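You operate a simulated robot arm through the tools that you are given. There is no shell and no other tool.

Carry out the task below with a simulated robot arm. There is one attempt and no reset: what you move stays moved.

JOB
Put things in order on the field table top. At the end: the yellow catch cup from the field table top stands where the red wheel pin stood; the blue gauge block is on the teal lunch box; the grey dripper (marked "4 L") from the field table top is on the yellow route plate; the brown wax dabber stands where the blue gauge block stood; the red wheel pin stands where the brown wax dabber stood; whatever was shut is shut again. Leave all else as you found it, and nothing knocked over.

The check looks at the end state, three seconds after you hand in, the way a careful person would. Anything else that was tipped, shoved, dropped, spilled or broken makes it a failure.

ROBOT AND FRAMES
A 6-joint arm with a two-finger parallel gripper, fixed in place. Base frame: the origin is on the floor under the middle of its stand, x ahead of it, y to its left, z up; the work surface is at about z = 0.78. Readings come in m, degrees, newtons and seconds.
With the tool pointing down near the work surface it reaches from about 0.26 to 0.68 m from the base axis. Its first joint turns from -66.0 to 66.0 degrees. Payload 2.9 kg.
Tool frame: the origin (TCP) lies between the finger pads and is the grasp point; the fingertips stand 0.03 m ahead of it; z points along the fingers, y is the line along which they close. Largest opening 0.11 m; finger width 0.02, thickness 0.01; the body of the gripper, 0.048 by 0.112 m, starts 0.055 m behind the TCP.
Orientation is that of the tool frame in the base frame, as a unit quaternion [x, y, z, w]. With the fingers straight down and closing along the base's y, the tool's x points along the base's -x, its y along +y and its z along -z.

CONTROLS
- The arm moves only by the tool step_arm. Its argument "rows" is a list of rows, each an object (a shift or turn left out is 0, a gripper value left out holds the last) with "dp": the shift along the tool's x, y, z in units of 100 mm (1.0 is 100 mm), a list of three; "angular": the turn, a rotation vector about the tool's x, y, z in units of 120 degrees (1.0 is 120 degrees), a list of three; "fingers": the finger opening in m, from 0 to 0.11. In form: [{"dp": [dx, dy, dz], "angular": [rx, ry, rz], "fingers": fingers}, ...]. A call has 1 to 20 rows; each row is the pose to reach, as a shift and turn from the pose commanded when the call began, along the tool's axes at that moment. A call with a number of a shift or a turn outside -1 to 1 is refused whole. Each row takes 0.2 s and may step no farther than 0.05 m and 8.6 degrees from the row before; otherwise, or with a gripper value out of range, the whole call is refused. Where a pose cannot be reached the arm comes as near as it can. A force on the tool above 40 N (or 10 N above the force at the start of the call, whichever is more), or a blocked arm, ends the call early, and 0.2 s more pass. The fingers move at their own pace (about 0.108 m/s each) and stop on an object; they squeeze with about 22 N. The grip force told is the motor's: it shows also when the fingers shut on nothing. Time passes only in rows, and 0.2 s behind the last, so rows that repeat a pose let the fingers close. The reply holds the time, the measured pose of the TCP, the force on the tool along the base axes, the opening and the grip force, in the units named above and with some noise, with the torque about the TCP (base axes, N m) and any sound that the robot's microphone picked up.
- Cameras (640 x 400 px; columns grow to the right, rows downward): "scene" is fixed at [0.0736, 0.4247, 1.3938]; the picture's right is [-0.76, -0.66, 0.00], its down [-0.31, 0.36, -0.88] and it looks along [0.58, -0.67, -0.47] (base axes); focal length 365 px, centre (320, 200). "wrist" rides on the gripper at [0.072, 0.017, -0.103] in the tool frame; the picture's right is [-0.23, 0.97, 0.00], its down [-0.76, -0.18, -0.62] and it looks along [-0.61, -0.14, 0.78] (tool axes); focal length 222 px, centre (320, 200). There is no depth. A picture from a camera that has moved, and an enlarged one, comes with that camera's place and axes in the base frame and with its lens. The place of the scene camera against the robot may be out by one fixed shift of up to 0.012 m in any direction.
- snapshot(camera): a new picture of that camera. It takes no simulated time.
- zoom(camera, box): a new picture of the part [left, top, right, bottom] of that camera's present view, enlarged. It takes no simulated time.
- job_done(): hands the job in; it is judged then, once.

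Places have to be worked out from the pictures, the camera data and where the tool is seen. Open the gripper and draw the arm clear of the work before you hand the job in, unless the task says otherwise.

The tools are called after "Request:" by a JSON object that holds its "api" and its "payload". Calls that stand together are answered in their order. step_arm: Moves the arm, as the interface text tells. Its arguments: {"type":"object","properties":{"rows":{"type":"array","items":{"type":"object","properties":{"dp":{"type":"array","items":{"type":"number"}},"angular":{"type":"array","items":{"type":"number"}},"fingers":{"type":"number"}}}}},"required":["rows"]} The other tools are called the same way: snapshot (camera) takes a picture; zoom (camera, box) takes an enlarged picture of a part of a camera's view; job_done () hands the job in.

At the start:

```text
clock: 0.0
tcp_pos: [0.4453, -0.2588, 1.081]
tcp_rot: [-0.001, 1.0, 0.0, 0.0]
contact_force: [0.0, 0.3, -0.2]
torque: [-0.03, 0.06, -0.01]
width: 0.1098
grip_force: 0.1
```

scene: 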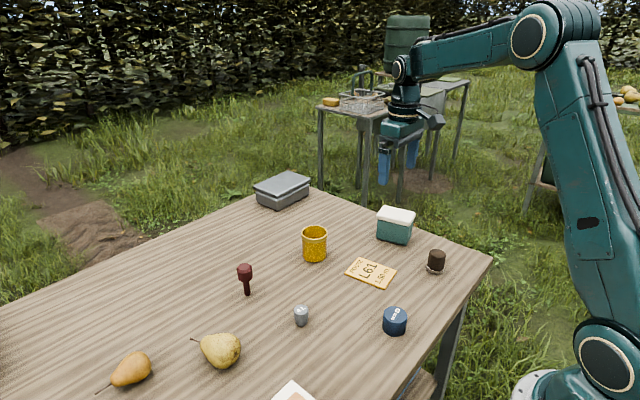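
wrist: 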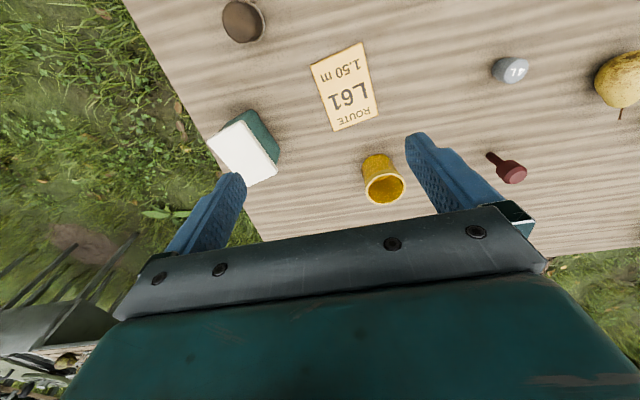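

I'll start by looking more closely at the table from both cameras, to identify the objects and anything closed or stacked.

Request:
{"api": "zoom", "payload": {"camera": "scene", "box": [220, 160, 480, 350]}}

Request:
{"api": "zoom", "payload": {"camera": "scene", "box": [340, 190, 480, 350]}}

Request:
{"api": "zoom", "payload": {"camera": "wrist", "box": [160, 0, 640, 260]}}

Request:
{"api": "zoom", "payload": {"camera": "scene", "box": [300, 0, 500, 200]}}

Request:
{"api": "zoom", "payload": {"camera": "scene", "box": [0, 230, 320, 400]}}

```text
2.11 times, centred on (350, 255) of scene
camera zoom: at [0.0736, 0.4247, 1.3938], right [-0.76, -0.66, 0.0], down [-0.31, 0.36, -0.88], along [0.58, -0.67, -0.47], focal length 769 px, centre (257, 84)
```

zoom: 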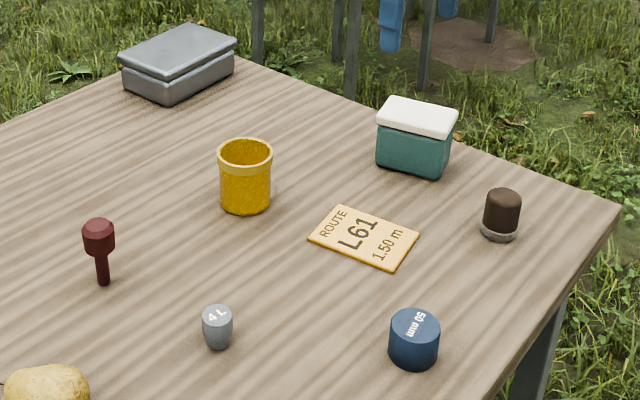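

```text
2.50 times, centred on (410, 270) of scene
camera zoom: at [0.0736, 0.4247, 1.3938], right [-0.76, -0.66, 0.0], down [-0.31, 0.36, -0.88], along [0.58, -0.67, -0.47], focal length 913 px, centre (95, 25)
```

zoom: 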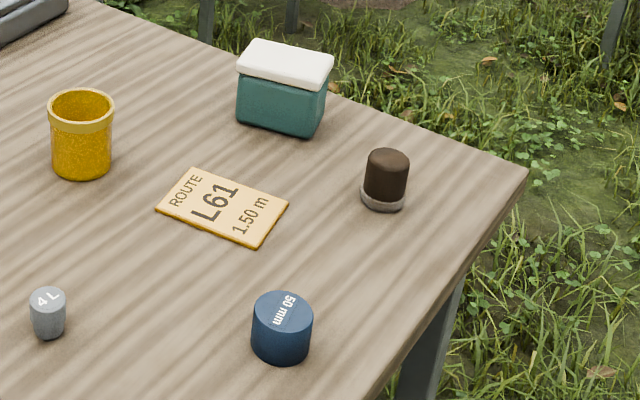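

```text
1.33 times, centred on (400, 130) of wrist
camera zoom: at [0.3728, -0.2415, 1.1837], right [0.23, 0.97, 0.0], down [0.76, -0.18, 0.62], along [0.61, -0.14, -0.78], focal length 296 px, centre (213, 293)
```

zoom: 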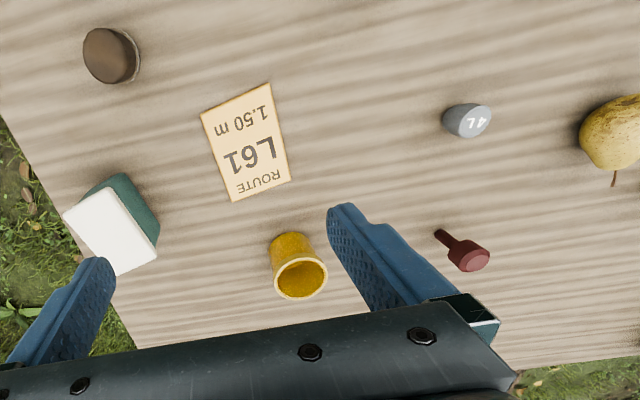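

```text
2.00 times, centred on (400, 100) of scene
camera zoom: at [0.0736, 0.4247, 1.3938], right [-0.76, -0.66, 0.0], down [-0.31, 0.36, -0.88], along [0.58, -0.67, -0.47], focal length 731 px, centre (160, 400)
```

zoom: 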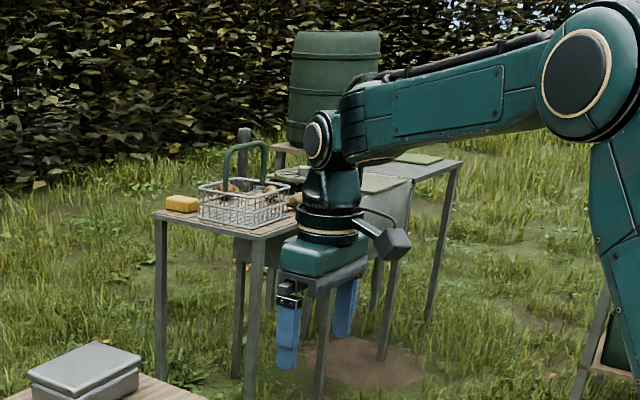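

```text
2.00 times, centred on (160, 315) of scene
camera zoom: at [0.0736, 0.4247, 1.3938], right [-0.76, -0.66, 0.0], down [-0.31, 0.36, -0.88], along [0.58, -0.67, -0.47], focal length 731 px, centre (640, -30)
```

zoom: 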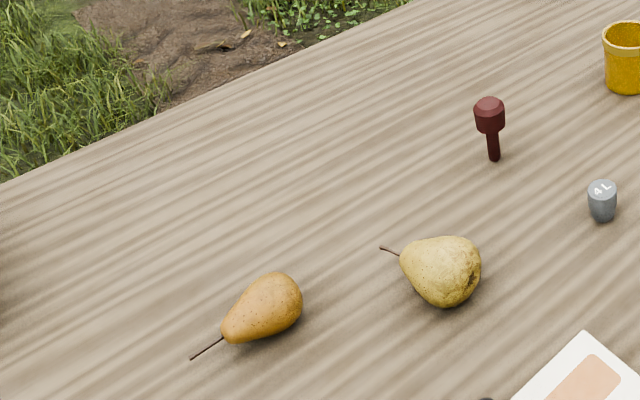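

The lunch box has its white lid on, and everything stands upright. I estimate the positions as gauge block ≈ (0.32,-0.11), dabber ≈ (0.346,-0.35), pin ≈ (0.65,0.03), cup ≈ (0.62,-0.185), dripper ≈ (0.49,0.01) and plate ≈ (0.466,-0.23). I'll move over the gauge block and get a better view with the wrist camera.

Request:
{"api": "step_arm", "payload": {"rows": [{"dp": [0.2, 0.25, 0.1]}, {"dp": [0.4, 0.5, 0.2]}, {"dp": [0.6, 0.75, 0.3]}, {"dp": [0.8, 0.95, 0.4]}, {"dp": [0.95, 0.95, 0.5]}]}}

Request:
{"api": "snapshot", "payload": {"camera": "wrist"}}

```text
clock: 1.2
tcp_pos: [0.3492, -0.1641, 1.0315]
tcp_rot: [0.0, 1.0, -0.001, 0.0]
contact_force: [0.2, 0.3, -0.6]
torque: [-0.01, 0.01, 0.0]
width: 0.11
grip_force: 0.0
```

```text
taken
camera wrist: at [0.2766, -0.1472, 1.1341], right [0.23, 0.97, 0.0], down [0.76, -0.18, 0.62], along [0.61, -0.14, -0.78], focal length 222 px, centre (320, 200)
```

wrist: 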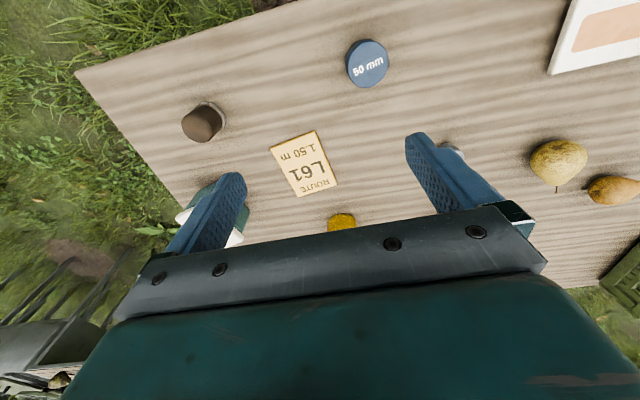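

From this view the gauge block is at about (0.327,-0.100). I'll move over it and lower, to refine that.

Request:
{"api": "step_arm", "payload": {"rows": [{"dp": [0.1, 0.3, 0.3]}, {"dp": [0.22, 0.64, 0.6]}, {"dp": [0.22, 0.64, 0.95]}]}}

Request:
{"api": "snapshot", "payload": {"camera": "wrist"}}

Request:
{"api": "snapshot", "payload": {"camera": "scene"}}

```text
clock: 2.0
tcp_pos: [0.3264, -0.0994, 0.9354]
tcp_rot: [0.0, 1.0, 0.0, 0.0]
contact_force: [-0.2, 0.4, -0.4]
torque: [-0.02, 0.01, 0.02]
width: 0.11
grip_force: 0.1
```

```text
taken
camera wrist: at [0.2539, -0.0828, 1.0382], right [0.23, 0.97, 0.0], down [0.76, -0.18, 0.62], along [0.61, -0.14, -0.78], focal length 222 px, centre (320, 200)
```

wrist: 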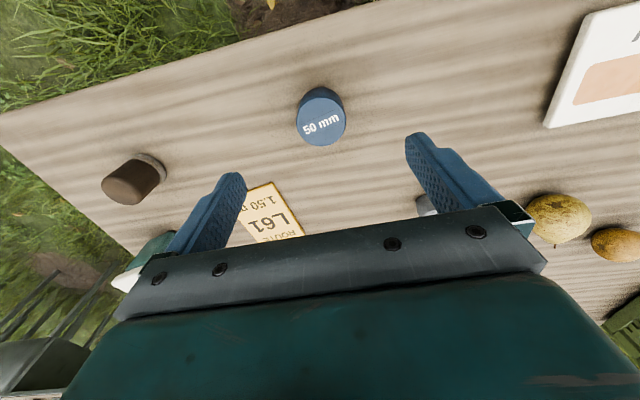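

```text
taken
```

scene: 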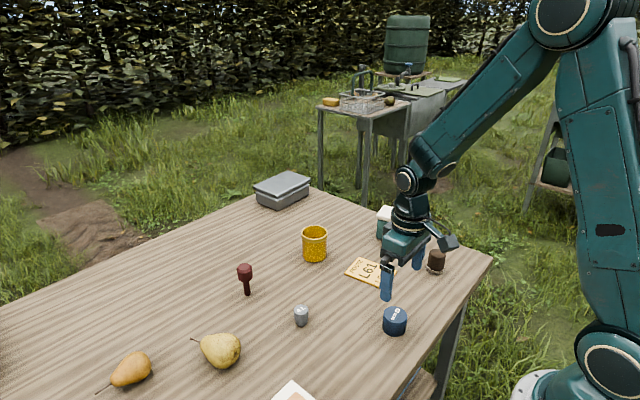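

I'll enlarge the wrist view around the block for precise measurements.

Request:
{"api": "zoom", "payload": {"camera": "wrist", "box": [270, 70, 370, 160]}}

Request:
{"api": "zoom", "payload": {"camera": "wrist", "box": [80, 130, 200, 220]}}

```text
4.44 times, centred on (320, 115) of wrist
camera zoom: at [0.2539, -0.0828, 1.0382], right [0.23, 0.97, 0.0], down [0.76, -0.18, 0.62], along [0.61, -0.14, -0.78], focal length 987 px, centre (320, 578)
```

zoom: 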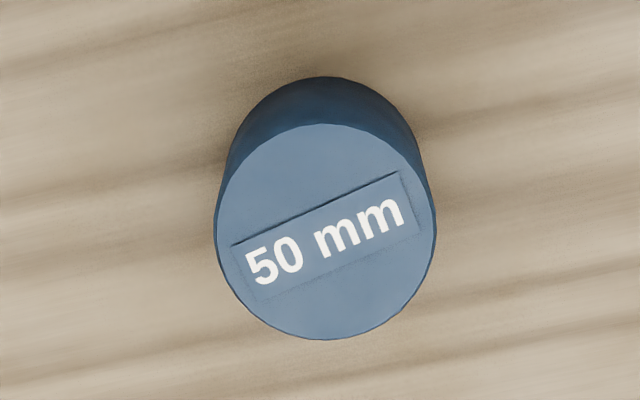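

```text
4.44 times, centred on (140, 175) of wrist
camera zoom: at [0.2539, -0.0828, 1.0382], right [0.23, 0.97, 0.0], down [0.76, -0.18, 0.62], along [0.61, -0.14, -0.78], focal length 987 px, centre (1120, 311)
```

zoom: 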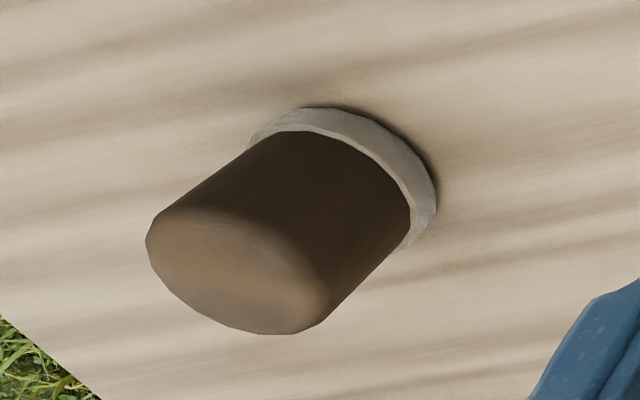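

Gauge block: centre ≈ (0.329,-0.098), diameter ≈ 0.05, top ≈ 0.821. Dabber: ≈ (0.351,-0.343), top ≈ 0.828. Before grasping I'll survey the lunch box, moving toward (0.43,-0.34) at a safe height.

Request:
{"api": "step_arm", "payload": {"rows": [{"dp": [-0.2, -0.4, -0.15]}, {"dp": [-0.4, -0.8, -0.3]}, {"dp": [-0.5, -1.0, -0.4]}]}}

Request:
{"api": "step_arm", "payload": {"rows": [{"dp": [-0.2, -0.4, 0]}, {"dp": [-0.4, -0.8, 0]}, {"dp": [-0.5, -1.0, 0]}]}}

Request:
{"api": "snapshot", "payload": {"camera": "wrist"}}

```text
clock: 2.8
tcp_pos: [0.3775, -0.2022, 0.9757]
tcp_rot: [-0.001, 1.0, 0.0, 0.001]
contact_force: [-0.4, 0.4, 0.0]
torque: [-0.03, -0.01, -0.01]
width: 0.1102
grip_force: 0.0
```

```text
clock: 3.6
tcp_pos: [0.4275, -0.3024, 0.9738]
tcp_rot: [-0.001, 1.0, -0.001, 0.0]
contact_force: [0.9, -0.5, -0.1]
torque: [0.03, -0.02, 0.0]
width: 0.1101
grip_force: 0.1
```

```text
taken
camera wrist: at [0.355, -0.2835, 1.0786], right [0.23, 0.97, 0.0], down [0.76, -0.18, 0.62], along [0.61, -0.14, -0.78], focal length 222 px, centre (320, 200)
```

wrist: 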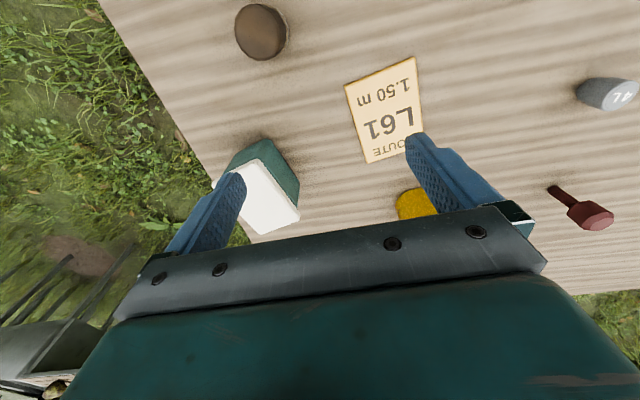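

The box is partly behind a finger, so I'll shift further in -y to see it whole.

Request:
{"api": "step_arm", "payload": {"rows": [{"dp": [0, -0.4, 0]}, {"dp": [0, -0.75, 0]}]}}

Request:
{"api": "snapshot", "payload": {"camera": "wrist"}}

Request:
{"api": "zoom", "payload": {"camera": "wrist", "box": [220, 80, 420, 220]}}

```text
clock: 4.2
tcp_pos: [0.4261, -0.3762, 0.9751]
tcp_rot: [-0.001, 1.0, 0.0, 0.0]
contact_force: [0.3, 0.2, 1.1]
torque: [0.02, -0.01, 0.0]
width: 0.1099
grip_force: 0.0
```

```text
taken
camera wrist: at [0.354, -0.3583, 1.0785], right [0.23, 0.97, 0.0], down [0.76, -0.18, 0.62], along [0.61, -0.14, -0.78], focal length 222 px, centre (320, 200)
```

wrist: 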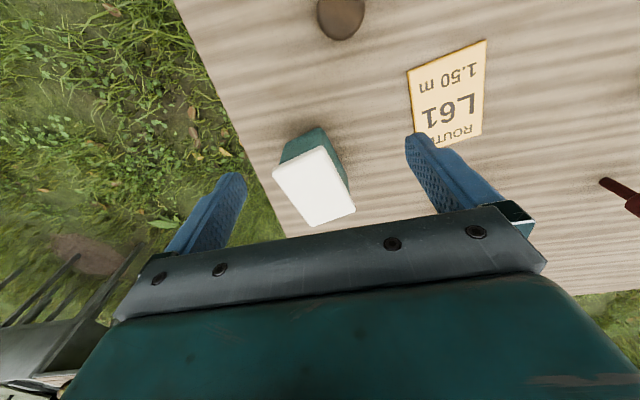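

```text
2.86 times, centred on (320, 150) of wrist
camera zoom: at [0.354, -0.3583, 1.0785], right [0.23, 0.97, 0.0], down [0.76, -0.18, 0.62], along [0.61, -0.14, -0.78], focal length 635 px, centre (320, 343)
```

zoom: 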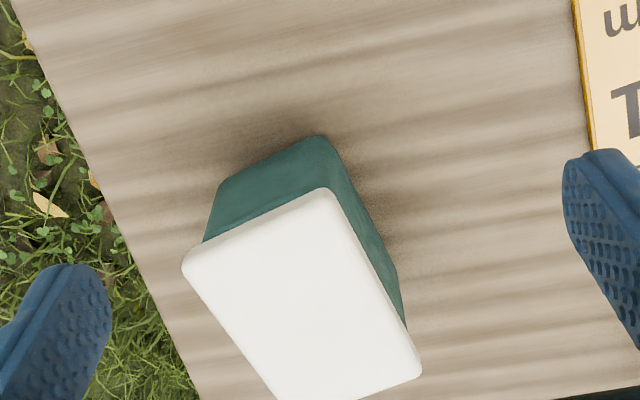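

Lid corners give a box centre of about (0.525,-0.402), lid about 0.11 × 0.07, top z ≈ 0.842, so there's room for the 50 mm block. I'll now go back over the gauge block.

Request:
{"api": "step_arm", "payload": {"rows": [{"dp": [0.16, 0.46, 0]}, {"dp": [0.33, 0.93, 0]}]}}

Request:
{"api": "step_arm", "payload": {"rows": [{"dp": [0.16, 0.46, 0]}, {"dp": [0.33, 0.93, 0]}]}}

Request:
{"api": "step_arm", "payload": {"rows": [{"dp": [0.16, 0.44, 0.1]}, {"dp": [0.32, 0.92, 0.2]}, {"dp": [0.32, 0.92, 0.6]}, {"dp": [0.32, 0.92, 0.75]}]}}

Request:
{"api": "snapshot", "payload": {"camera": "wrist"}}

Request:
{"api": "zoom", "payload": {"camera": "wrist", "box": [220, 70, 420, 210]}}

```text
clock: 4.8
tcp_pos: [0.3939, -0.2827, 0.976]
tcp_rot: [0.0, 1.0, 0.001, 0.0]
contact_force: [-0.3, 0.0, 0.0]
torque: [-0.01, 0.01, -0.01]
width: 0.1096
grip_force: 0.2
```

```text
clock: 5.4
tcp_pos: [0.3614, -0.1887, 0.9746]
tcp_rot: [0.0, 1.0, 0.0, 0.0]
contact_force: [-0.2, 0.7, 1.0]
torque: [0.02, 0.0, 0.0]
width: 0.1101
grip_force: 0.0
```

```text
refused: row 2 steps farther than a row can; nothing moved
```

```text
taken
camera wrist: at [0.2888, -0.173, 1.0783], right [0.23, 0.97, 0.0], down [0.76, -0.18, 0.62], along [0.61, -0.14, -0.78], focal length 222 px, centre (320, 200)
```

wrist: 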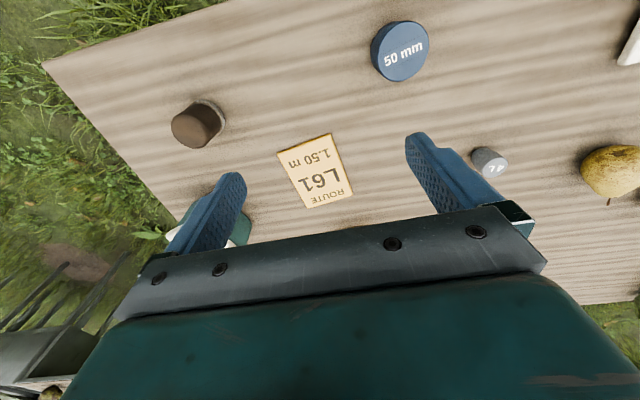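

```text
2.86 times, centred on (320, 140) of wrist
camera zoom: at [0.2888, -0.173, 1.0783], right [0.23, 0.97, 0.0], down [0.76, -0.18, 0.62], along [0.61, -0.14, -0.78], focal length 635 px, centre (320, 371)
```

zoom: 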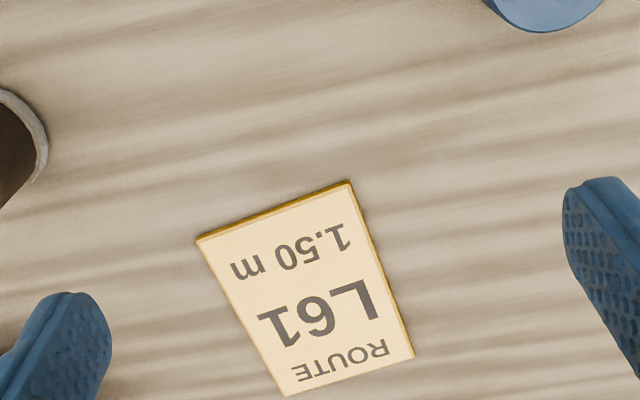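

Plate centre ≈ (0.470,-0.219). One row was slightly too long, so I'll redo it in smaller steps over the gauge block.

Request:
{"api": "step_arm", "payload": {"rows": [{"dp": [0.14, 0.42, 0.1]}, {"dp": [0.28, 0.82, 0.2]}, {"dp": [0.32, 0.92, 0.5]}, {"dp": [0.32, 0.92, 0.75]}]}}

Request:
{"api": "zoom", "payload": {"camera": "wrist", "box": [220, 80, 420, 220]}}

Request:
{"api": "zoom", "payload": {"camera": "scene", "box": [330, 200, 490, 350]}}

```text
clock: 6.4
tcp_pos: [0.3286, -0.0993, 0.8994]
tcp_rot: [0.0, 1.0, 0.0, 0.0]
contact_force: [-0.1, 0.2, 0.5]
torque: [-0.01, -0.01, -0.01]
width: 0.1097
grip_force: 0.1
```

```text
2.86 times, centred on (320, 150) of wrist
camera zoom: at [0.2569, -0.0813, 1.0029], right [0.23, 0.97, 0.0], down [0.76, -0.18, 0.62], along [0.61, -0.14, -0.78], focal length 635 px, centre (320, 343)
```

zoom: 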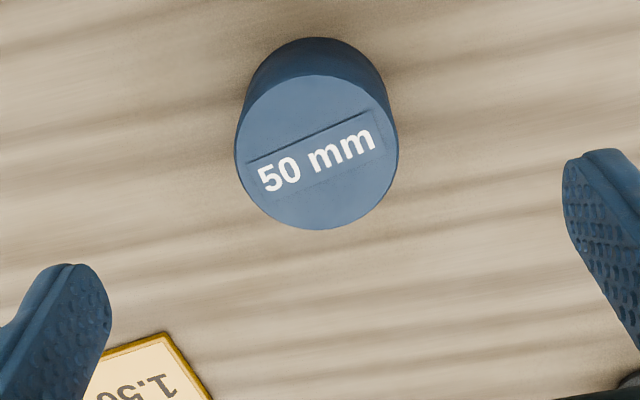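

```text
2.67 times, centred on (410, 275) of scene
camera zoom: at [0.0735, 0.4247, 1.3938], right [-0.76, -0.66, 0.0], down [-0.31, 0.36, -0.88], along [0.58, -0.67, -0.47], focal length 974 px, centre (80, 0)
```

zoom: 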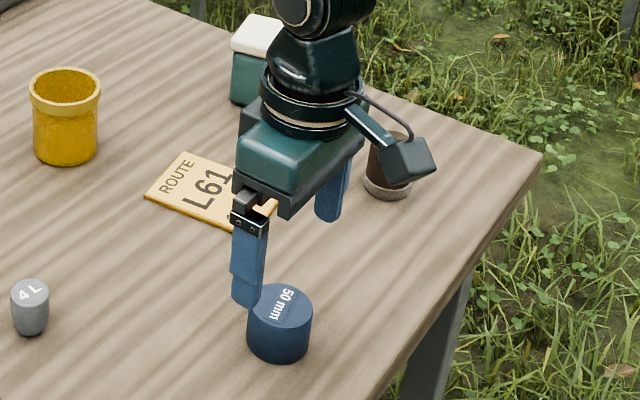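

The gripper is centred on the block, measured at (0.3285,-0.098). I'll descend to TCP z ≈ 0.819 and close.

Request:
{"api": "step_arm", "payload": {"rows": [{"dp": [0, 0, 0.3]}, {"dp": [0, 0, 0.55]}, {"dp": [0, 0, 0.7]}, {"dp": [0, 0, 0.8]}]}}

Request:
{"api": "zoom", "payload": {"camera": "scene", "box": [330, 240, 450, 350]}}

Request:
{"api": "snapshot", "payload": {"camera": "wrist"}}

```text
clock: 7.4
tcp_pos: [0.3301, -0.098, 0.821]
tcp_rot: [0.001, 1.0, 0.0, 0.001]
contact_force: [-0.3, -0.1, 0.2]
torque: [0.04, 0.0, 0.0]
width: 0.11
grip_force: 0.0
```

```text
3.64 times, centred on (390, 295) of scene
camera zoom: at [0.0736, 0.4247, 1.3938], right [-0.76, -0.66, 0.0], down [-0.31, 0.36, -0.88], along [0.58, -0.67, -0.47], focal length 1328 px, centre (66, -146)
```

zoom: 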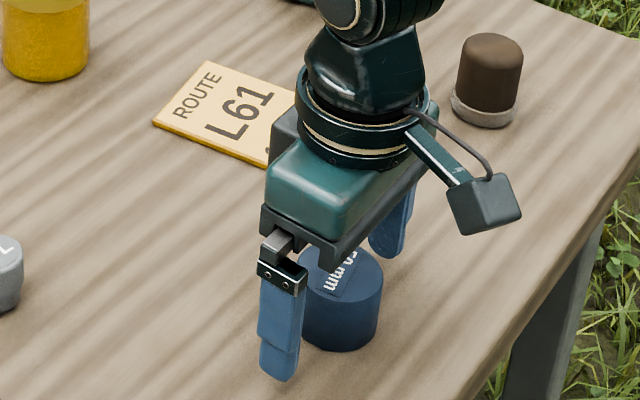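

```text
taken
camera wrist: at [0.2574, -0.0802, 0.9237], right [0.23, 0.97, 0.0], down [0.76, -0.18, 0.62], along [0.61, -0.14, -0.78], focal length 222 px, centre (320, 200)
```

wrist: 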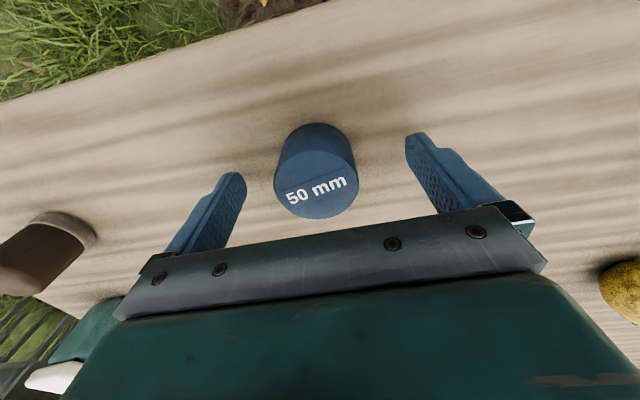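

Centred between the fingers. Closing now.

Request:
{"api": "step_arm", "payload": {"rows": [{"fingers": 0.06}, {"fingers": 0.0}, {"fingers": 0.0}, {"fingers": 0.0}]}}

Request:
{"api": "zoom", "payload": {"camera": "scene", "box": [330, 240, 450, 350]}}

```text
clock: 8.4
tcp_pos: [0.3303, -0.0989, 0.8208]
tcp_rot: [-0.001, 1.0, 0.0, 0.0]
contact_force: [0.0, -0.6, 0.2]
torque: [0.0, 0.0, 0.0]
width: 0.0488
grip_force: 21.9
```

```text
3.64 times, centred on (390, 295) of scene
camera zoom: at [0.0736, 0.4247, 1.3938], right [-0.76, -0.66, 0.0], down [-0.31, 0.36, -0.88], along [0.58, -0.67, -0.47], focal length 1328 px, centre (66, -146)
```

zoom: 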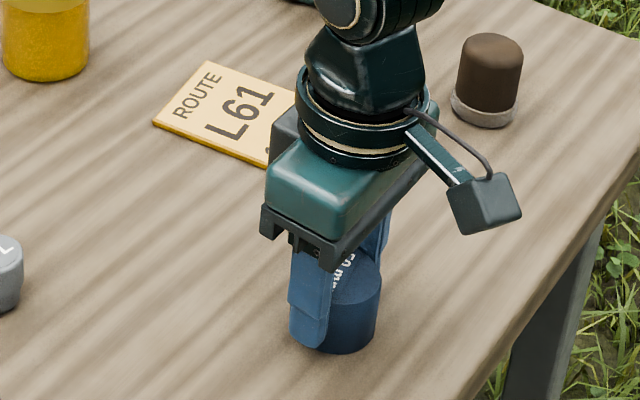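

Gripped at 0.0488 m. Lifting.

Request:
{"api": "step_arm", "payload": {"rows": [{"dp": [0, 0, -0.2]}, {"dp": [0, 0, -0.5]}, {"dp": [0, 0, -0.9]}, {"dp": [0, 0, -1.0]}]}}

Request:
{"api": "step_arm", "payload": {"rows": [{"dp": [-0.15, -0.25, -0.2]}, {"dp": [-0.35, -0.55, -0.4]}, {"dp": [-0.55, -0.85, -0.5]}, {"dp": [-0.65, -1.0, -0.5]}]}}

Request:
{"api": "snapshot", "payload": {"camera": "scene"}}

```text
clock: 9.4
tcp_pos: [0.3291, -0.0953, 0.9203]
tcp_rot: [-0.001, 1.0, 0.0, -0.001]
contact_force: [0.6, -1.1, -0.8]
torque: [0.02, -0.02, -0.02]
width: 0.0491
grip_force: 21.9
```

```text
clock: 10.4
tcp_pos: [0.3948, -0.1954, 0.9714]
tcp_rot: [-0.001, 1.0, 0.0, -0.001]
contact_force: [-0.5, -0.5, -0.4]
torque: [0.02, -0.01, 0.01]
width: 0.049
grip_force: 22.0
```

```text
taken
```

scene: 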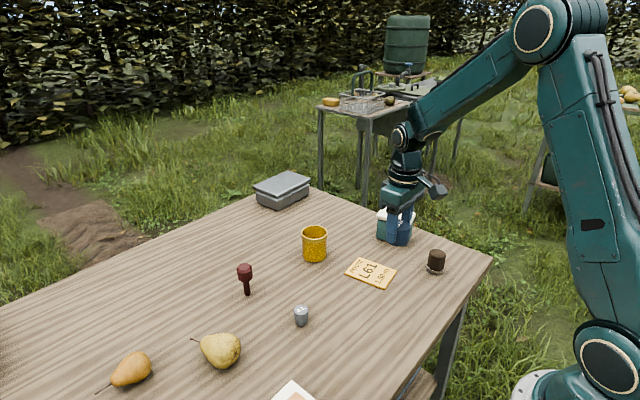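

The block is held securely. Continuing toward the lunch box at the same height.

Request:
{"api": "step_arm", "payload": {"rows": [{"dp": [-0.22, -0.34, 0]}, {"dp": [-0.44, -0.68, 0]}, {"dp": [-0.655, -1.0, 0]}]}}

Request:
{"api": "step_arm", "payload": {"rows": [{"dp": [-0.22, -0.34, 0]}, {"dp": [-0.44, -0.68, 0]}, {"dp": [-0.65, -1.0, 0]}]}}

Request:
{"api": "snapshot", "payload": {"camera": "wrist"}}

Request:
{"api": "zoom", "payload": {"camera": "wrist", "box": [220, 80, 420, 220]}}

Request:
{"api": "zoom", "payload": {"camera": "scene", "box": [330, 120, 490, 280]}}

```text
clock: 11.2
tcp_pos: [0.46, -0.2976, 0.9712]
tcp_rot: [-0.001, 1.0, 0.001, -0.001]
contact_force: [0.0, -0.2, -0.6]
torque: [0.04, 0.02, 0.04]
width: 0.049
grip_force: 21.8
```

```text
clock: 12.0
tcp_pos: [0.5241, -0.3972, 0.9695]
tcp_rot: [0.0, 1.0, 0.001, 0.0]
contact_force: [0.3, -0.7, -0.9]
torque: [-0.02, 0.06, -0.02]
width: 0.049
grip_force: 21.8
```

```text
taken
camera wrist: at [0.4512, -0.38, 1.0725], right [0.23, 0.97, 0.0], down [0.76, -0.18, 0.62], along [0.61, -0.14, -0.78], focal length 222 px, centre (320, 200)
```

wrist: 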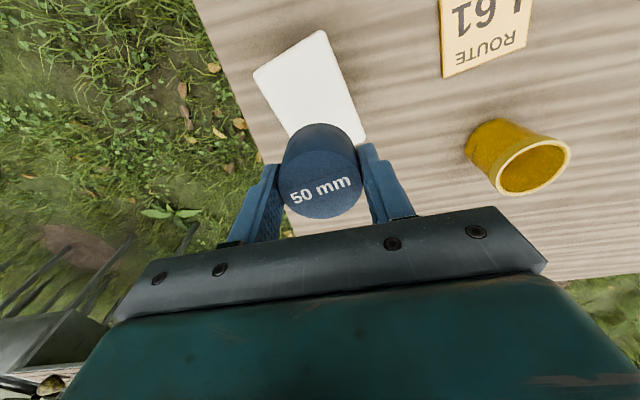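

```text
2.86 times, centred on (320, 150) of wrist
camera zoom: at [0.4512, -0.38, 1.0725], right [0.23, 0.97, 0.0], down [0.76, -0.18, 0.62], along [0.61, -0.14, -0.78], focal length 635 px, centre (320, 343)
```

zoom: 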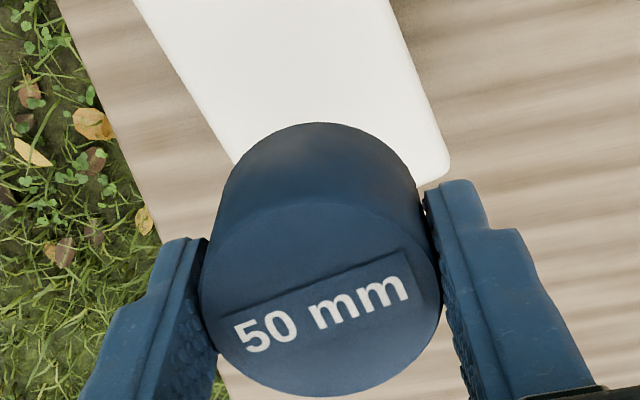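

```text
2.50 times, centred on (410, 200) of scene
camera zoom: at [0.0736, 0.4247, 1.3938], right [-0.76, -0.66, 0.0], down [-0.31, 0.36, -0.88], along [0.58, -0.67, -0.47], focal length 913 px, centre (95, 200)
```

zoom: 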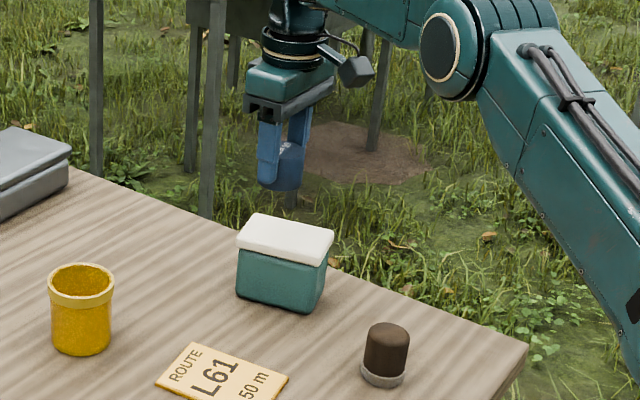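

I'll recheck the box height with a tight zoom, since the two wrist views disagree by about 1 cm in x.

Request:
{"api": "zoom", "payload": {"camera": "scene", "box": [365, 195, 425, 255]}}

Request:
{"api": "zoom", "payload": {"camera": "wrist", "box": [230, 10, 390, 150]}}

```text
6.67 times, centred on (395, 225) of scene
camera zoom: at [0.0736, 0.4247, 1.3938], right [-0.76, -0.66, 0.0], down [-0.31, 0.36, -0.88], along [0.58, -0.67, -0.47], focal length 2435 px, centre (-180, 33)
```

zoom: 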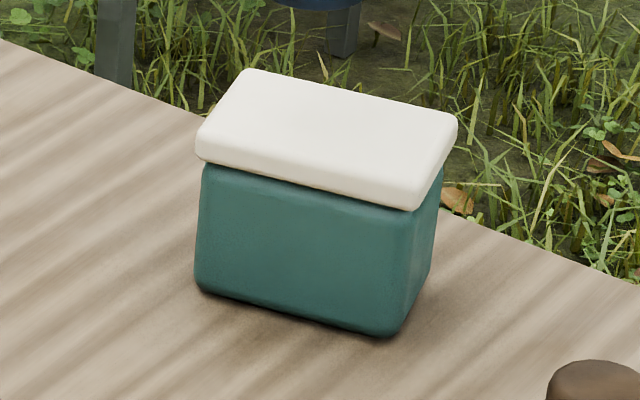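

```text
2.86 times, centred on (310, 80) of wrist
camera zoom: at [0.4512, -0.38, 1.0725], right [0.23, 0.97, 0.0], down [0.76, -0.18, 0.62], along [0.61, -0.14, -0.78], focal length 635 px, centre (349, 543)
```

zoom: 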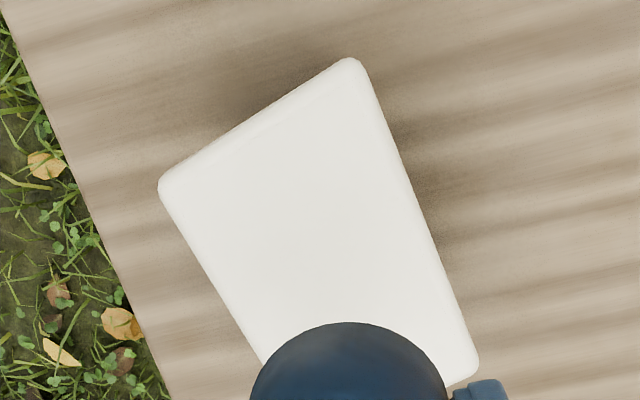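

Re-triangulating both wrist views with the scene edge gives a lid top z ≈ 0.858 and lid centre ≈ (0.5115,-0.3985), with the lid about 0.10 × 0.065. I'll align to that and descend to just above.

Request:
{"api": "step_arm", "payload": {"rows": [{"dp": [0.13, 0, 0.1]}, {"dp": [0.13, 0, 0.35]}, {"dp": [0.13, 0, 0.5]}, {"dp": [0.13, 0, 0.57]}]}}

Request:
{"api": "zoom", "payload": {"camera": "scene", "box": [365, 185, 425, 245]}}

Request:
{"api": "zoom", "payload": {"camera": "wrist", "box": [220, 60, 420, 220]}}

```text
clock: 13.0
tcp_pos: [0.5132, -0.3961, 0.9138]
tcp_rot: [0.0, 1.0, 0.0, 0.0]
contact_force: [-0.9, 0.3, -1.5]
torque: [-0.03, -0.03, 0.0]
width: 0.049
grip_force: 22.3
```

```text
6.67 times, centred on (395, 215) of scene
camera zoom: at [0.0736, 0.4246, 1.3938], right [-0.76, -0.66, 0.0], down [-0.31, 0.36, -0.88], along [0.58, -0.67, -0.47], focal length 2435 px, centre (-180, 100)
```

zoom: 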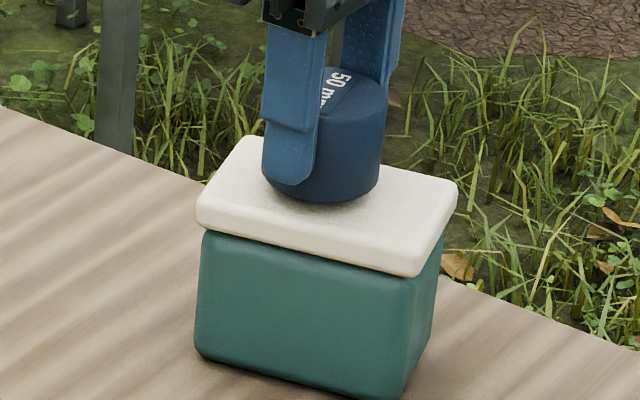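

```text
2.50 times, centred on (320, 140) of wrist
camera zoom: at [0.4405, -0.3793, 1.0168], right [0.23, 0.97, 0.0], down [0.76, -0.18, 0.62], along [0.61, -0.14, -0.78], focal length 555 px, centre (320, 350)
```

zoom: 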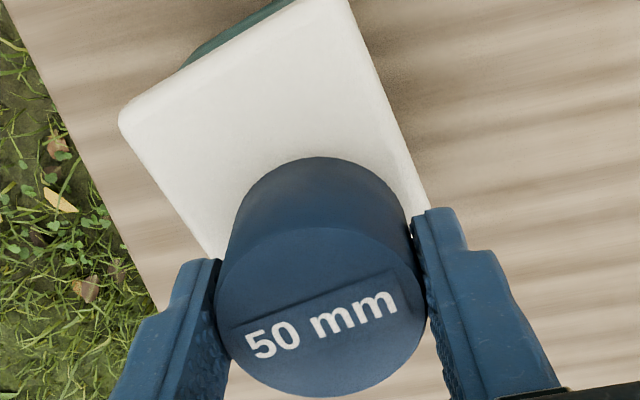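

Aligned to within a few mm; both cameras suggest shifting about 3 mm in -y. I'll do that, then lower in small steps and watch the force.

Request:
{"api": "step_arm", "payload": {"rows": [{"dp": [0, -0.03, 0.0]}, {"dp": [0, -0.03, 0.05]}, {"dp": [0, -0.03, 0.08]}]}}

Request:
{"api": "zoom", "payload": {"camera": "scene", "box": [365, 185, 425, 245]}}

```text
clock: 13.8
tcp_pos: [0.5133, -0.4004, 0.9068]
tcp_rot: [-0.001, 1.0, -0.001, 0.001]
contact_force: [-1.4, 1.4, 5.6]
torque: [0.12, 0.09, -0.02]
width: 0.049
grip_force: 21.6
```

```text
6.67 times, centred on (395, 215) of scene
camera zoom: at [0.0734, 0.4248, 1.3937], right [-0.76, -0.66, 0.0], down [-0.31, 0.36, -0.88], along [0.58, -0.67, -0.47], focal length 2435 px, centre (-180, 100)
```

zoom: 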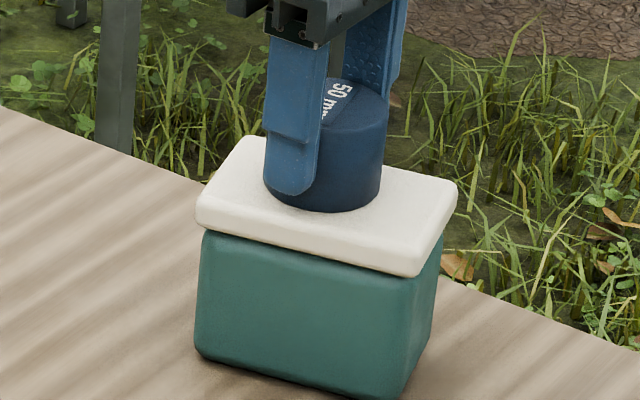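

Contact is felt (about +7 N), so the lid is at z ≈ 0.866. With that height both cameras put the lid centre about (-5, +5) mm from the block. I'll lift slightly, correct and set it down again.

Request:
{"api": "step_arm", "payload": {"rows": [{"dp": [0, 0, -0.08]}, {"dp": [0.06, 0.05, -0.08]}, {"dp": [0.06, 0.05, -0.08]}, {"dp": [0.06, 0.05, -0.03]}, {"dp": [0.06, 0.05, -0.01]}]}}

Request:
{"api": "zoom", "payload": {"camera": "scene", "box": [365, 185, 425, 245]}}

Request:
{"api": "snapshot", "payload": {"camera": "wrist"}}

```text
clock: 15.0
tcp_pos: [0.5062, -0.3964, 0.9077]
tcp_rot: [-0.001, 1.0, 0.0, 0.0]
contact_force: [0.3, 1.3, 0.6]
torque: [0.04, -0.02, 0.0]
width: 0.0491
grip_force: 21.7
```

```text
6.67 times, centred on (395, 215) of scene
camera zoom: at [0.0736, 0.4247, 1.3938], right [-0.76, -0.66, 0.0], down [-0.31, 0.36, -0.88], along [0.58, -0.67, -0.47], focal length 2435 px, centre (-180, 100)
```

zoom: 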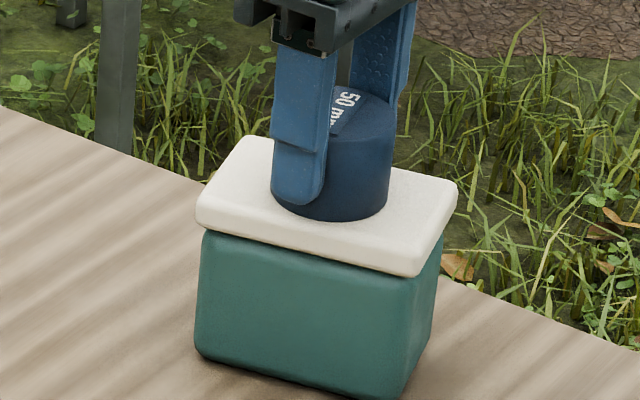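

```text
taken
camera wrist: at [0.4344, -0.3778, 1.0101], right [0.23, 0.97, 0.0], down [0.76, -0.18, 0.62], along [0.61, -0.14, -0.78], focal length 222 px, centre (320, 200)
```

wrist: 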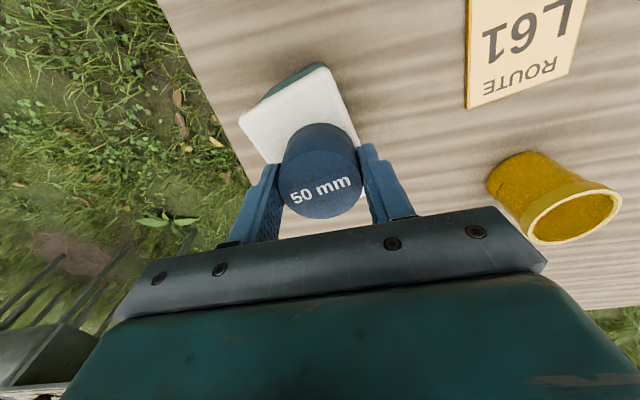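

The block base now sits over the lid centre in the scene view. Lowering by a millimetre or so until it touches.

Request:
{"api": "step_arm", "payload": {"rows": [{"dp": [0, 0, 0.008]}, {"dp": [0, 0, 0.012]}]}}

```text
clock: 15.6
tcp_pos: [0.5065, -0.3937, 0.9069]
tcp_rot: [0.0, 1.0, -0.001, 0.001]
contact_force: [-1.6, -1.5, 6.5]
torque: [0.03, 0.07, 0.0]
width: 0.049
grip_force: 22.0
```

Contact at 6.5 N. Releasing gently, then rising straight up.

Request:
{"api": "step_arm", "payload": {"rows": [{"fingers": 0.055}, {"fingers": 0.065}, {"fingers": 0.08}, {"fingers": 0.08}, {"dp": [0, 0, -0.1]}, {"dp": [0, 0, -0.4]}, {"dp": [0, 0, -0.8]}]}}

Request:
{"api": "zoom", "payload": {"camera": "scene", "box": [345, 175, 445, 255]}}

Request:
{"api": "snapshot", "payload": {"camera": "wrist"}}

```text
clock: 17.2
tcp_pos: [0.506, -0.3939, 0.985]
tcp_rot: [-0.001, 1.0, 0.001, -0.001]
contact_force: [-0.4, 0.0, 0.0]
torque: [-0.03, -0.02, -0.02]
width: 0.0797
grip_force: 0.1
```

```text
5.00 times, centred on (395, 215) of scene
camera zoom: at [0.0736, 0.4247, 1.3938], right [-0.76, -0.66, 0.0], down [-0.31, 0.36, -0.88], along [0.58, -0.67, -0.47], focal length 1826 px, centre (-55, 125)
```

zoom: 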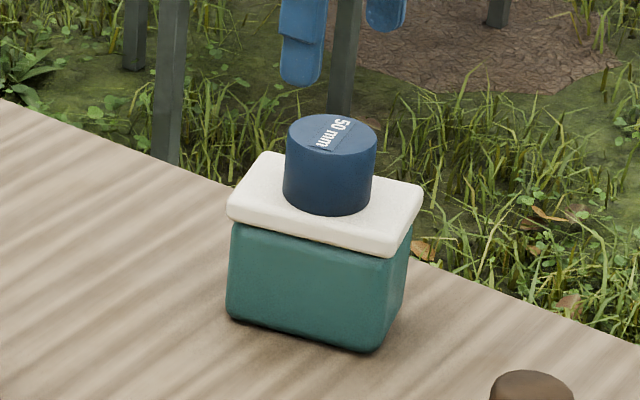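

```text
taken
camera wrist: at [0.4345, -0.3769, 1.0888], right [0.23, 0.97, 0.0], down [0.76, -0.18, 0.62], along [0.61, -0.14, -0.78], focal length 222 px, centre (320, 200)
```

wrist: 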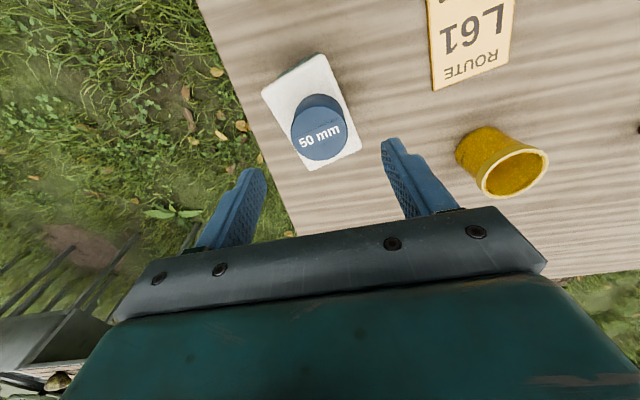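

The block sits centred on the lid. Next is the dabber at about (0.351,-0.343).

Request:
{"api": "step_arm", "payload": {"rows": [{"dp": [0.4, 0.14, 0], "fingers": 0.11}, {"dp": [0.8, 0.27, 0]}, {"dp": [1.0, 0.35, 0]}]}}

Request:
{"api": "step_arm", "payload": {"rows": [{"dp": [0.3, 0.1, 0.15]}, {"dp": [0.54, 0.18, 0.4]}, {"dp": [0.54, 0.18, 0.6]}]}}

Request:
{"api": "snapshot", "payload": {"camera": "wrist"}}

Request:
{"api": "zoom", "payload": {"camera": "wrist", "box": [240, 60, 400, 200]}}

Request:
{"api": "zoom", "payload": {"camera": "scene", "box": [405, 235, 465, 285]}}

```text
clock: 18.0
tcp_pos: [0.4065, -0.3605, 0.9876]
tcp_rot: [0.0, 1.0, 0.0, 0.0]
contact_force: [-0.8, -0.3, 0.1]
torque: [0.03, 0.0, 0.02]
width: 0.1099
grip_force: 0.1
```

```text
clock: 18.8
tcp_pos: [0.3524, -0.3424, 0.9252]
tcp_rot: [-0.001, 1.0, -0.001, 0.001]
contact_force: [-0.6, -0.1, 0.0]
torque: [0.03, 0.03, -0.02]
width: 0.11
grip_force: 0.0
```

```text
taken
camera wrist: at [0.2809, -0.3245, 1.0286], right [0.23, 0.97, 0.0], down [0.76, -0.18, 0.62], along [0.61, -0.14, -0.78], focal length 222 px, centre (320, 200)
```

wrist: 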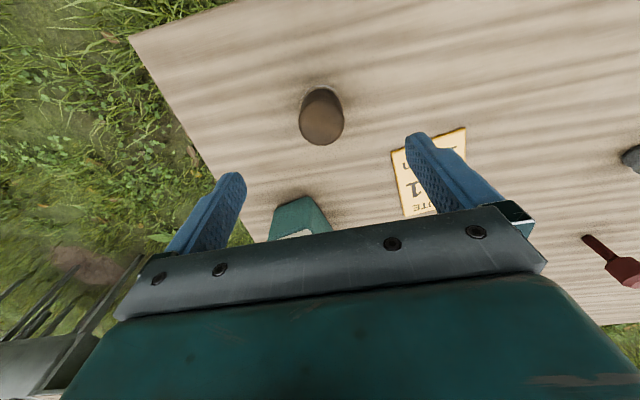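

```text
2.86 times, centred on (320, 130) of wrist
camera zoom: at [0.2809, -0.3245, 1.0286], right [0.23, 0.97, 0.0], down [0.76, -0.18, 0.62], along [0.61, -0.14, -0.78], focal length 635 px, centre (320, 400)
```

zoom: 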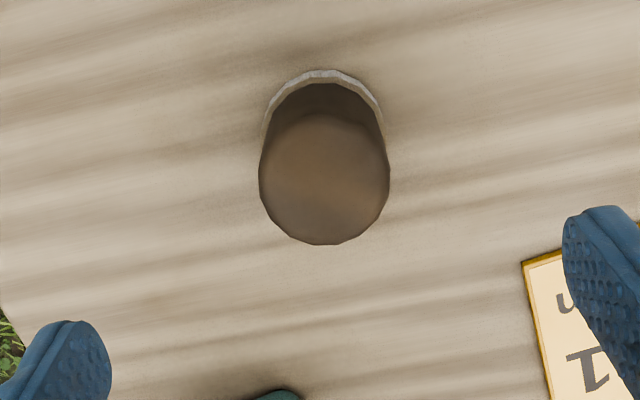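

```text
8.00 times, centred on (435, 260) of scene
camera zoom: at [0.0736, 0.4247, 1.3938], right [-0.76, -0.66, 0.0], down [-0.31, 0.36, -0.88], along [0.58, -0.67, -0.47], focal length 2922 px, centre (-600, -280)
```

zoom: 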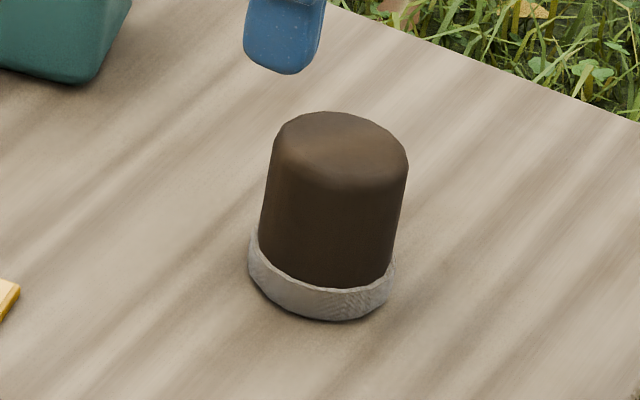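

Dabber: centre ≈ (0.3515,-0.341), body diameter ≈ 0.042, with a grey collar at the bottom. I'll grip the body above the collar, with TCP at z ≈ 0.826.

Request:
{"api": "step_arm", "payload": {"rows": [{"dp": [0, 0.01, 0.35]}, {"dp": [0, 0.01, 0.65]}, {"dp": [0, 0.01, 0.85]}, {"dp": [0, 0.01, 0.98]}]}}

Request:
{"api": "zoom", "payload": {"camera": "scene", "box": [395, 225, 465, 285]}}

Request:
{"api": "snapshot", "payload": {"camera": "wrist"}}

```text
clock: 19.8
tcp_pos: [0.3522, -0.3407, 0.8281]
tcp_rot: [-0.001, 1.0, 0.0, 0.0]
contact_force: [-0.4, -0.3, 0.2]
torque: [-0.03, -0.02, 0.02]
width: 0.11
grip_force: 0.1
```

```text
6.67 times, centred on (430, 255) of scene
camera zoom: at [0.0736, 0.4247, 1.3938], right [-0.76, -0.66, 0.0], down [-0.31, 0.36, -0.88], along [0.58, -0.67, -0.47], focal length 2435 px, centre (-413, -167)
```

zoom: 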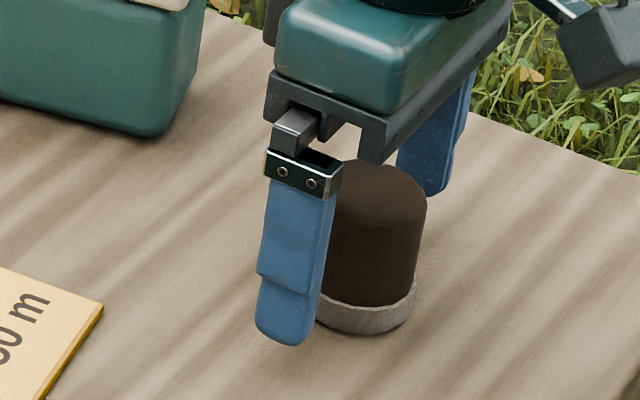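

```text
taken
camera wrist: at [0.2806, -0.3247, 0.9308], right [0.23, 0.97, 0.0], down [0.76, -0.18, 0.62], along [0.61, -0.14, -0.78], focal length 222 px, centre (320, 200)
```

wrist: 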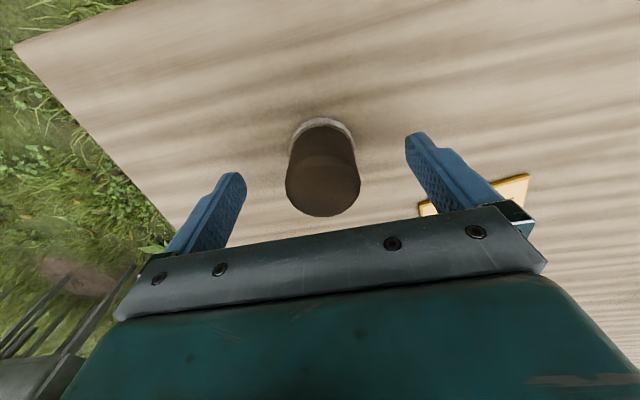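

The dabber is centred between the fingers and the tips are above the collar. Closing and lifting a little.

Request:
{"api": "step_arm", "payload": {"rows": [{"fingers": 0.05}, {"fingers": 0.0}, {"fingers": 0.0}, {"fingers": 0.0}, {"dp": [0, 0, -0.1], "fingers": 0.0}, {"dp": [0, 0, -0.3], "fingers": 0.0}]}}

Request:
{"api": "zoom", "payload": {"camera": "scene", "box": [395, 215, 465, 275]}}

```text
clock: 21.2
tcp_pos: [0.353, -0.3407, 0.8573]
tcp_rot: [-0.001, 1.0, 0.0, 0.0]
contact_force: [0.2, -0.1, 0.2]
torque: [0.0, 0.02, 0.01]
width: 0.0405
grip_force: 22.0
```

```text
6.67 times, centred on (430, 245) of scene
camera zoom: at [0.0736, 0.4247, 1.3938], right [-0.76, -0.66, 0.0], down [-0.31, 0.36, -0.88], along [0.58, -0.67, -0.47], focal length 2435 px, centre (-413, -100)
```

zoom: 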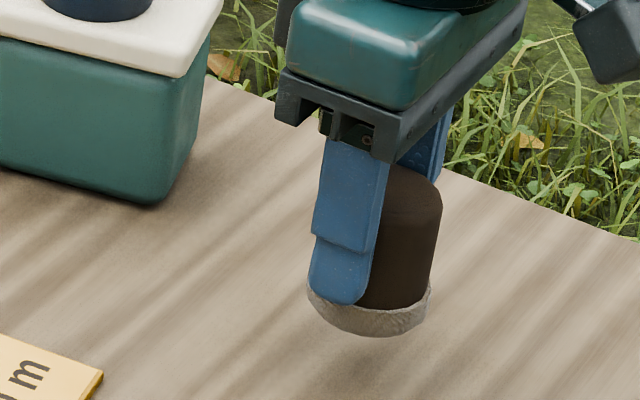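

The dabber is held whole, collar included. Moving to the gauge block's old spot (0.329,-0.0985).

Request:
{"api": "step_arm", "payload": {"rows": [{"dp": [0, 0.0, -0.3]}, {"dp": [0.04, 0.4, -0.5]}, {"dp": [0.08, 0.8, -0.5]}]}}

Request:
{"api": "step_arm", "payload": {"rows": [{"dp": [0.04, 0.4, 0]}, {"dp": [0.08, 0.8, 0]}]}}

Request:
{"api": "step_arm", "payload": {"rows": [{"dp": [0.04, 0.4, 0]}, {"dp": [0.07, 0.825, 0]}, {"dp": [0.07, 0.825, 0]}]}}

Request:
{"api": "snapshot", "payload": {"camera": "wrist"}}

Request:
{"api": "snapshot", "payload": {"camera": "scene"}}

```text
clock: 22.0
tcp_pos: [0.3432, -0.2612, 0.9088]
tcp_rot: [0.0, 1.0, 0.0, 0.0]
contact_force: [0.0, -0.5, 0.1]
torque: [-0.02, 0.01, 0.02]
width: 0.0403
grip_force: 22.3
```

```text
clock: 22.6
tcp_pos: [0.3369, -0.1805, 0.9081]
tcp_rot: [0.0, 1.0, 0.0, 0.0]
contact_force: [0.5, 0.1, -1.5]
torque: [0.0, -0.01, 0.02]
width: 0.0401
grip_force: 21.9
```

```text
clock: 23.4
tcp_pos: [0.3287, -0.0978, 0.9076]
tcp_rot: [0.0, 1.0, 0.0, 0.001]
contact_force: [-0.4, 0.8, -1.0]
torque: [0.03, -0.03, -0.02]
width: 0.0405
grip_force: 21.9
```

```text
taken
camera wrist: at [0.2574, -0.0801, 1.0102], right [0.23, 0.97, 0.0], down [0.76, -0.18, 0.62], along [0.61, -0.14, -0.78], focal length 222 px, centre (320, 200)
```

wrist: 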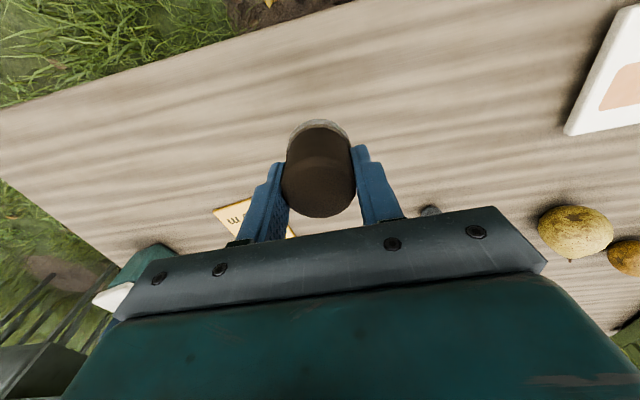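

```text
taken
```

scene: 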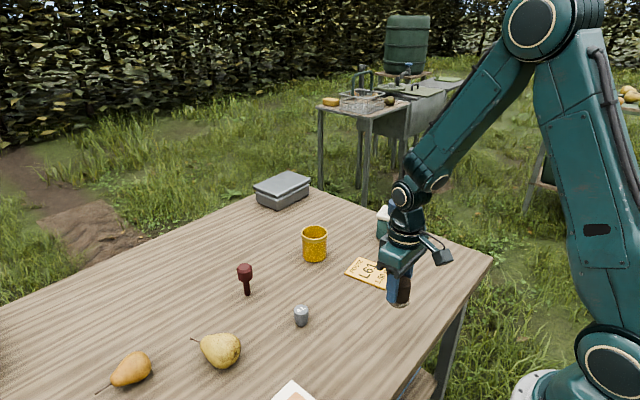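

At the old gauge-block spot. Lowering to about 2 mm above the expected contact height.

Request:
{"api": "step_arm", "payload": {"rows": [{"dp": [0, 0, 0.3]}, {"dp": [0, 0, 0.55]}, {"dp": [0, 0, 0.7]}, {"dp": [0, 0, 0.76]}, {"dp": [0, 0, 0.78]}]}}

Request:
{"api": "step_arm", "payload": {"rows": [{"dp": [0, 0, 0.01]}, {"dp": [0, 0, 0.015]}]}}

Request:
{"api": "zoom", "payload": {"camera": "scene", "box": [360, 270, 440, 340]}}

```text
clock: 24.6
tcp_pos: [0.3294, -0.0987, 0.829]
tcp_rot: [0.0, 1.0, -0.001, 0.0]
contact_force: [0.1, -0.2, -0.2]
torque: [-0.03, 0.0, -0.02]
width: 0.0405
grip_force: 21.8
```

```text
clock: 25.2
tcp_pos: [0.3295, -0.0982, 0.8276]
tcp_rot: [0.0, 1.0, 0.0, 0.0]
contact_force: [-1.1, 1.4, 5.9]
torque: [0.04, 0.06, -0.01]
width: 0.0401
grip_force: 21.8
```

```text
5.71 times, centred on (400, 305) of scene
camera zoom: at [0.0735, 0.4247, 1.3938], right [-0.76, -0.66, 0.0], down [-0.31, 0.36, -0.88], along [0.58, -0.67, -0.47], focal length 2087 px, centre (-137, -400)
```

zoom: 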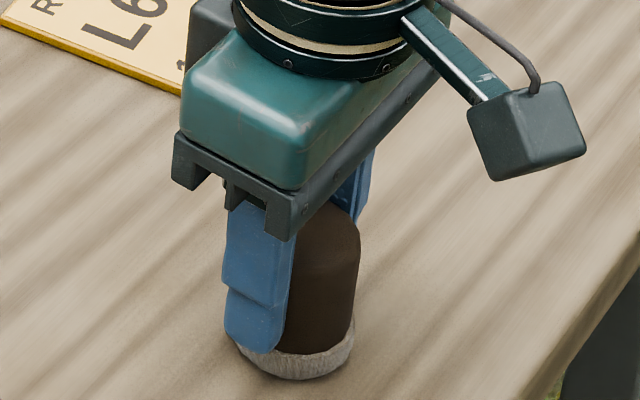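

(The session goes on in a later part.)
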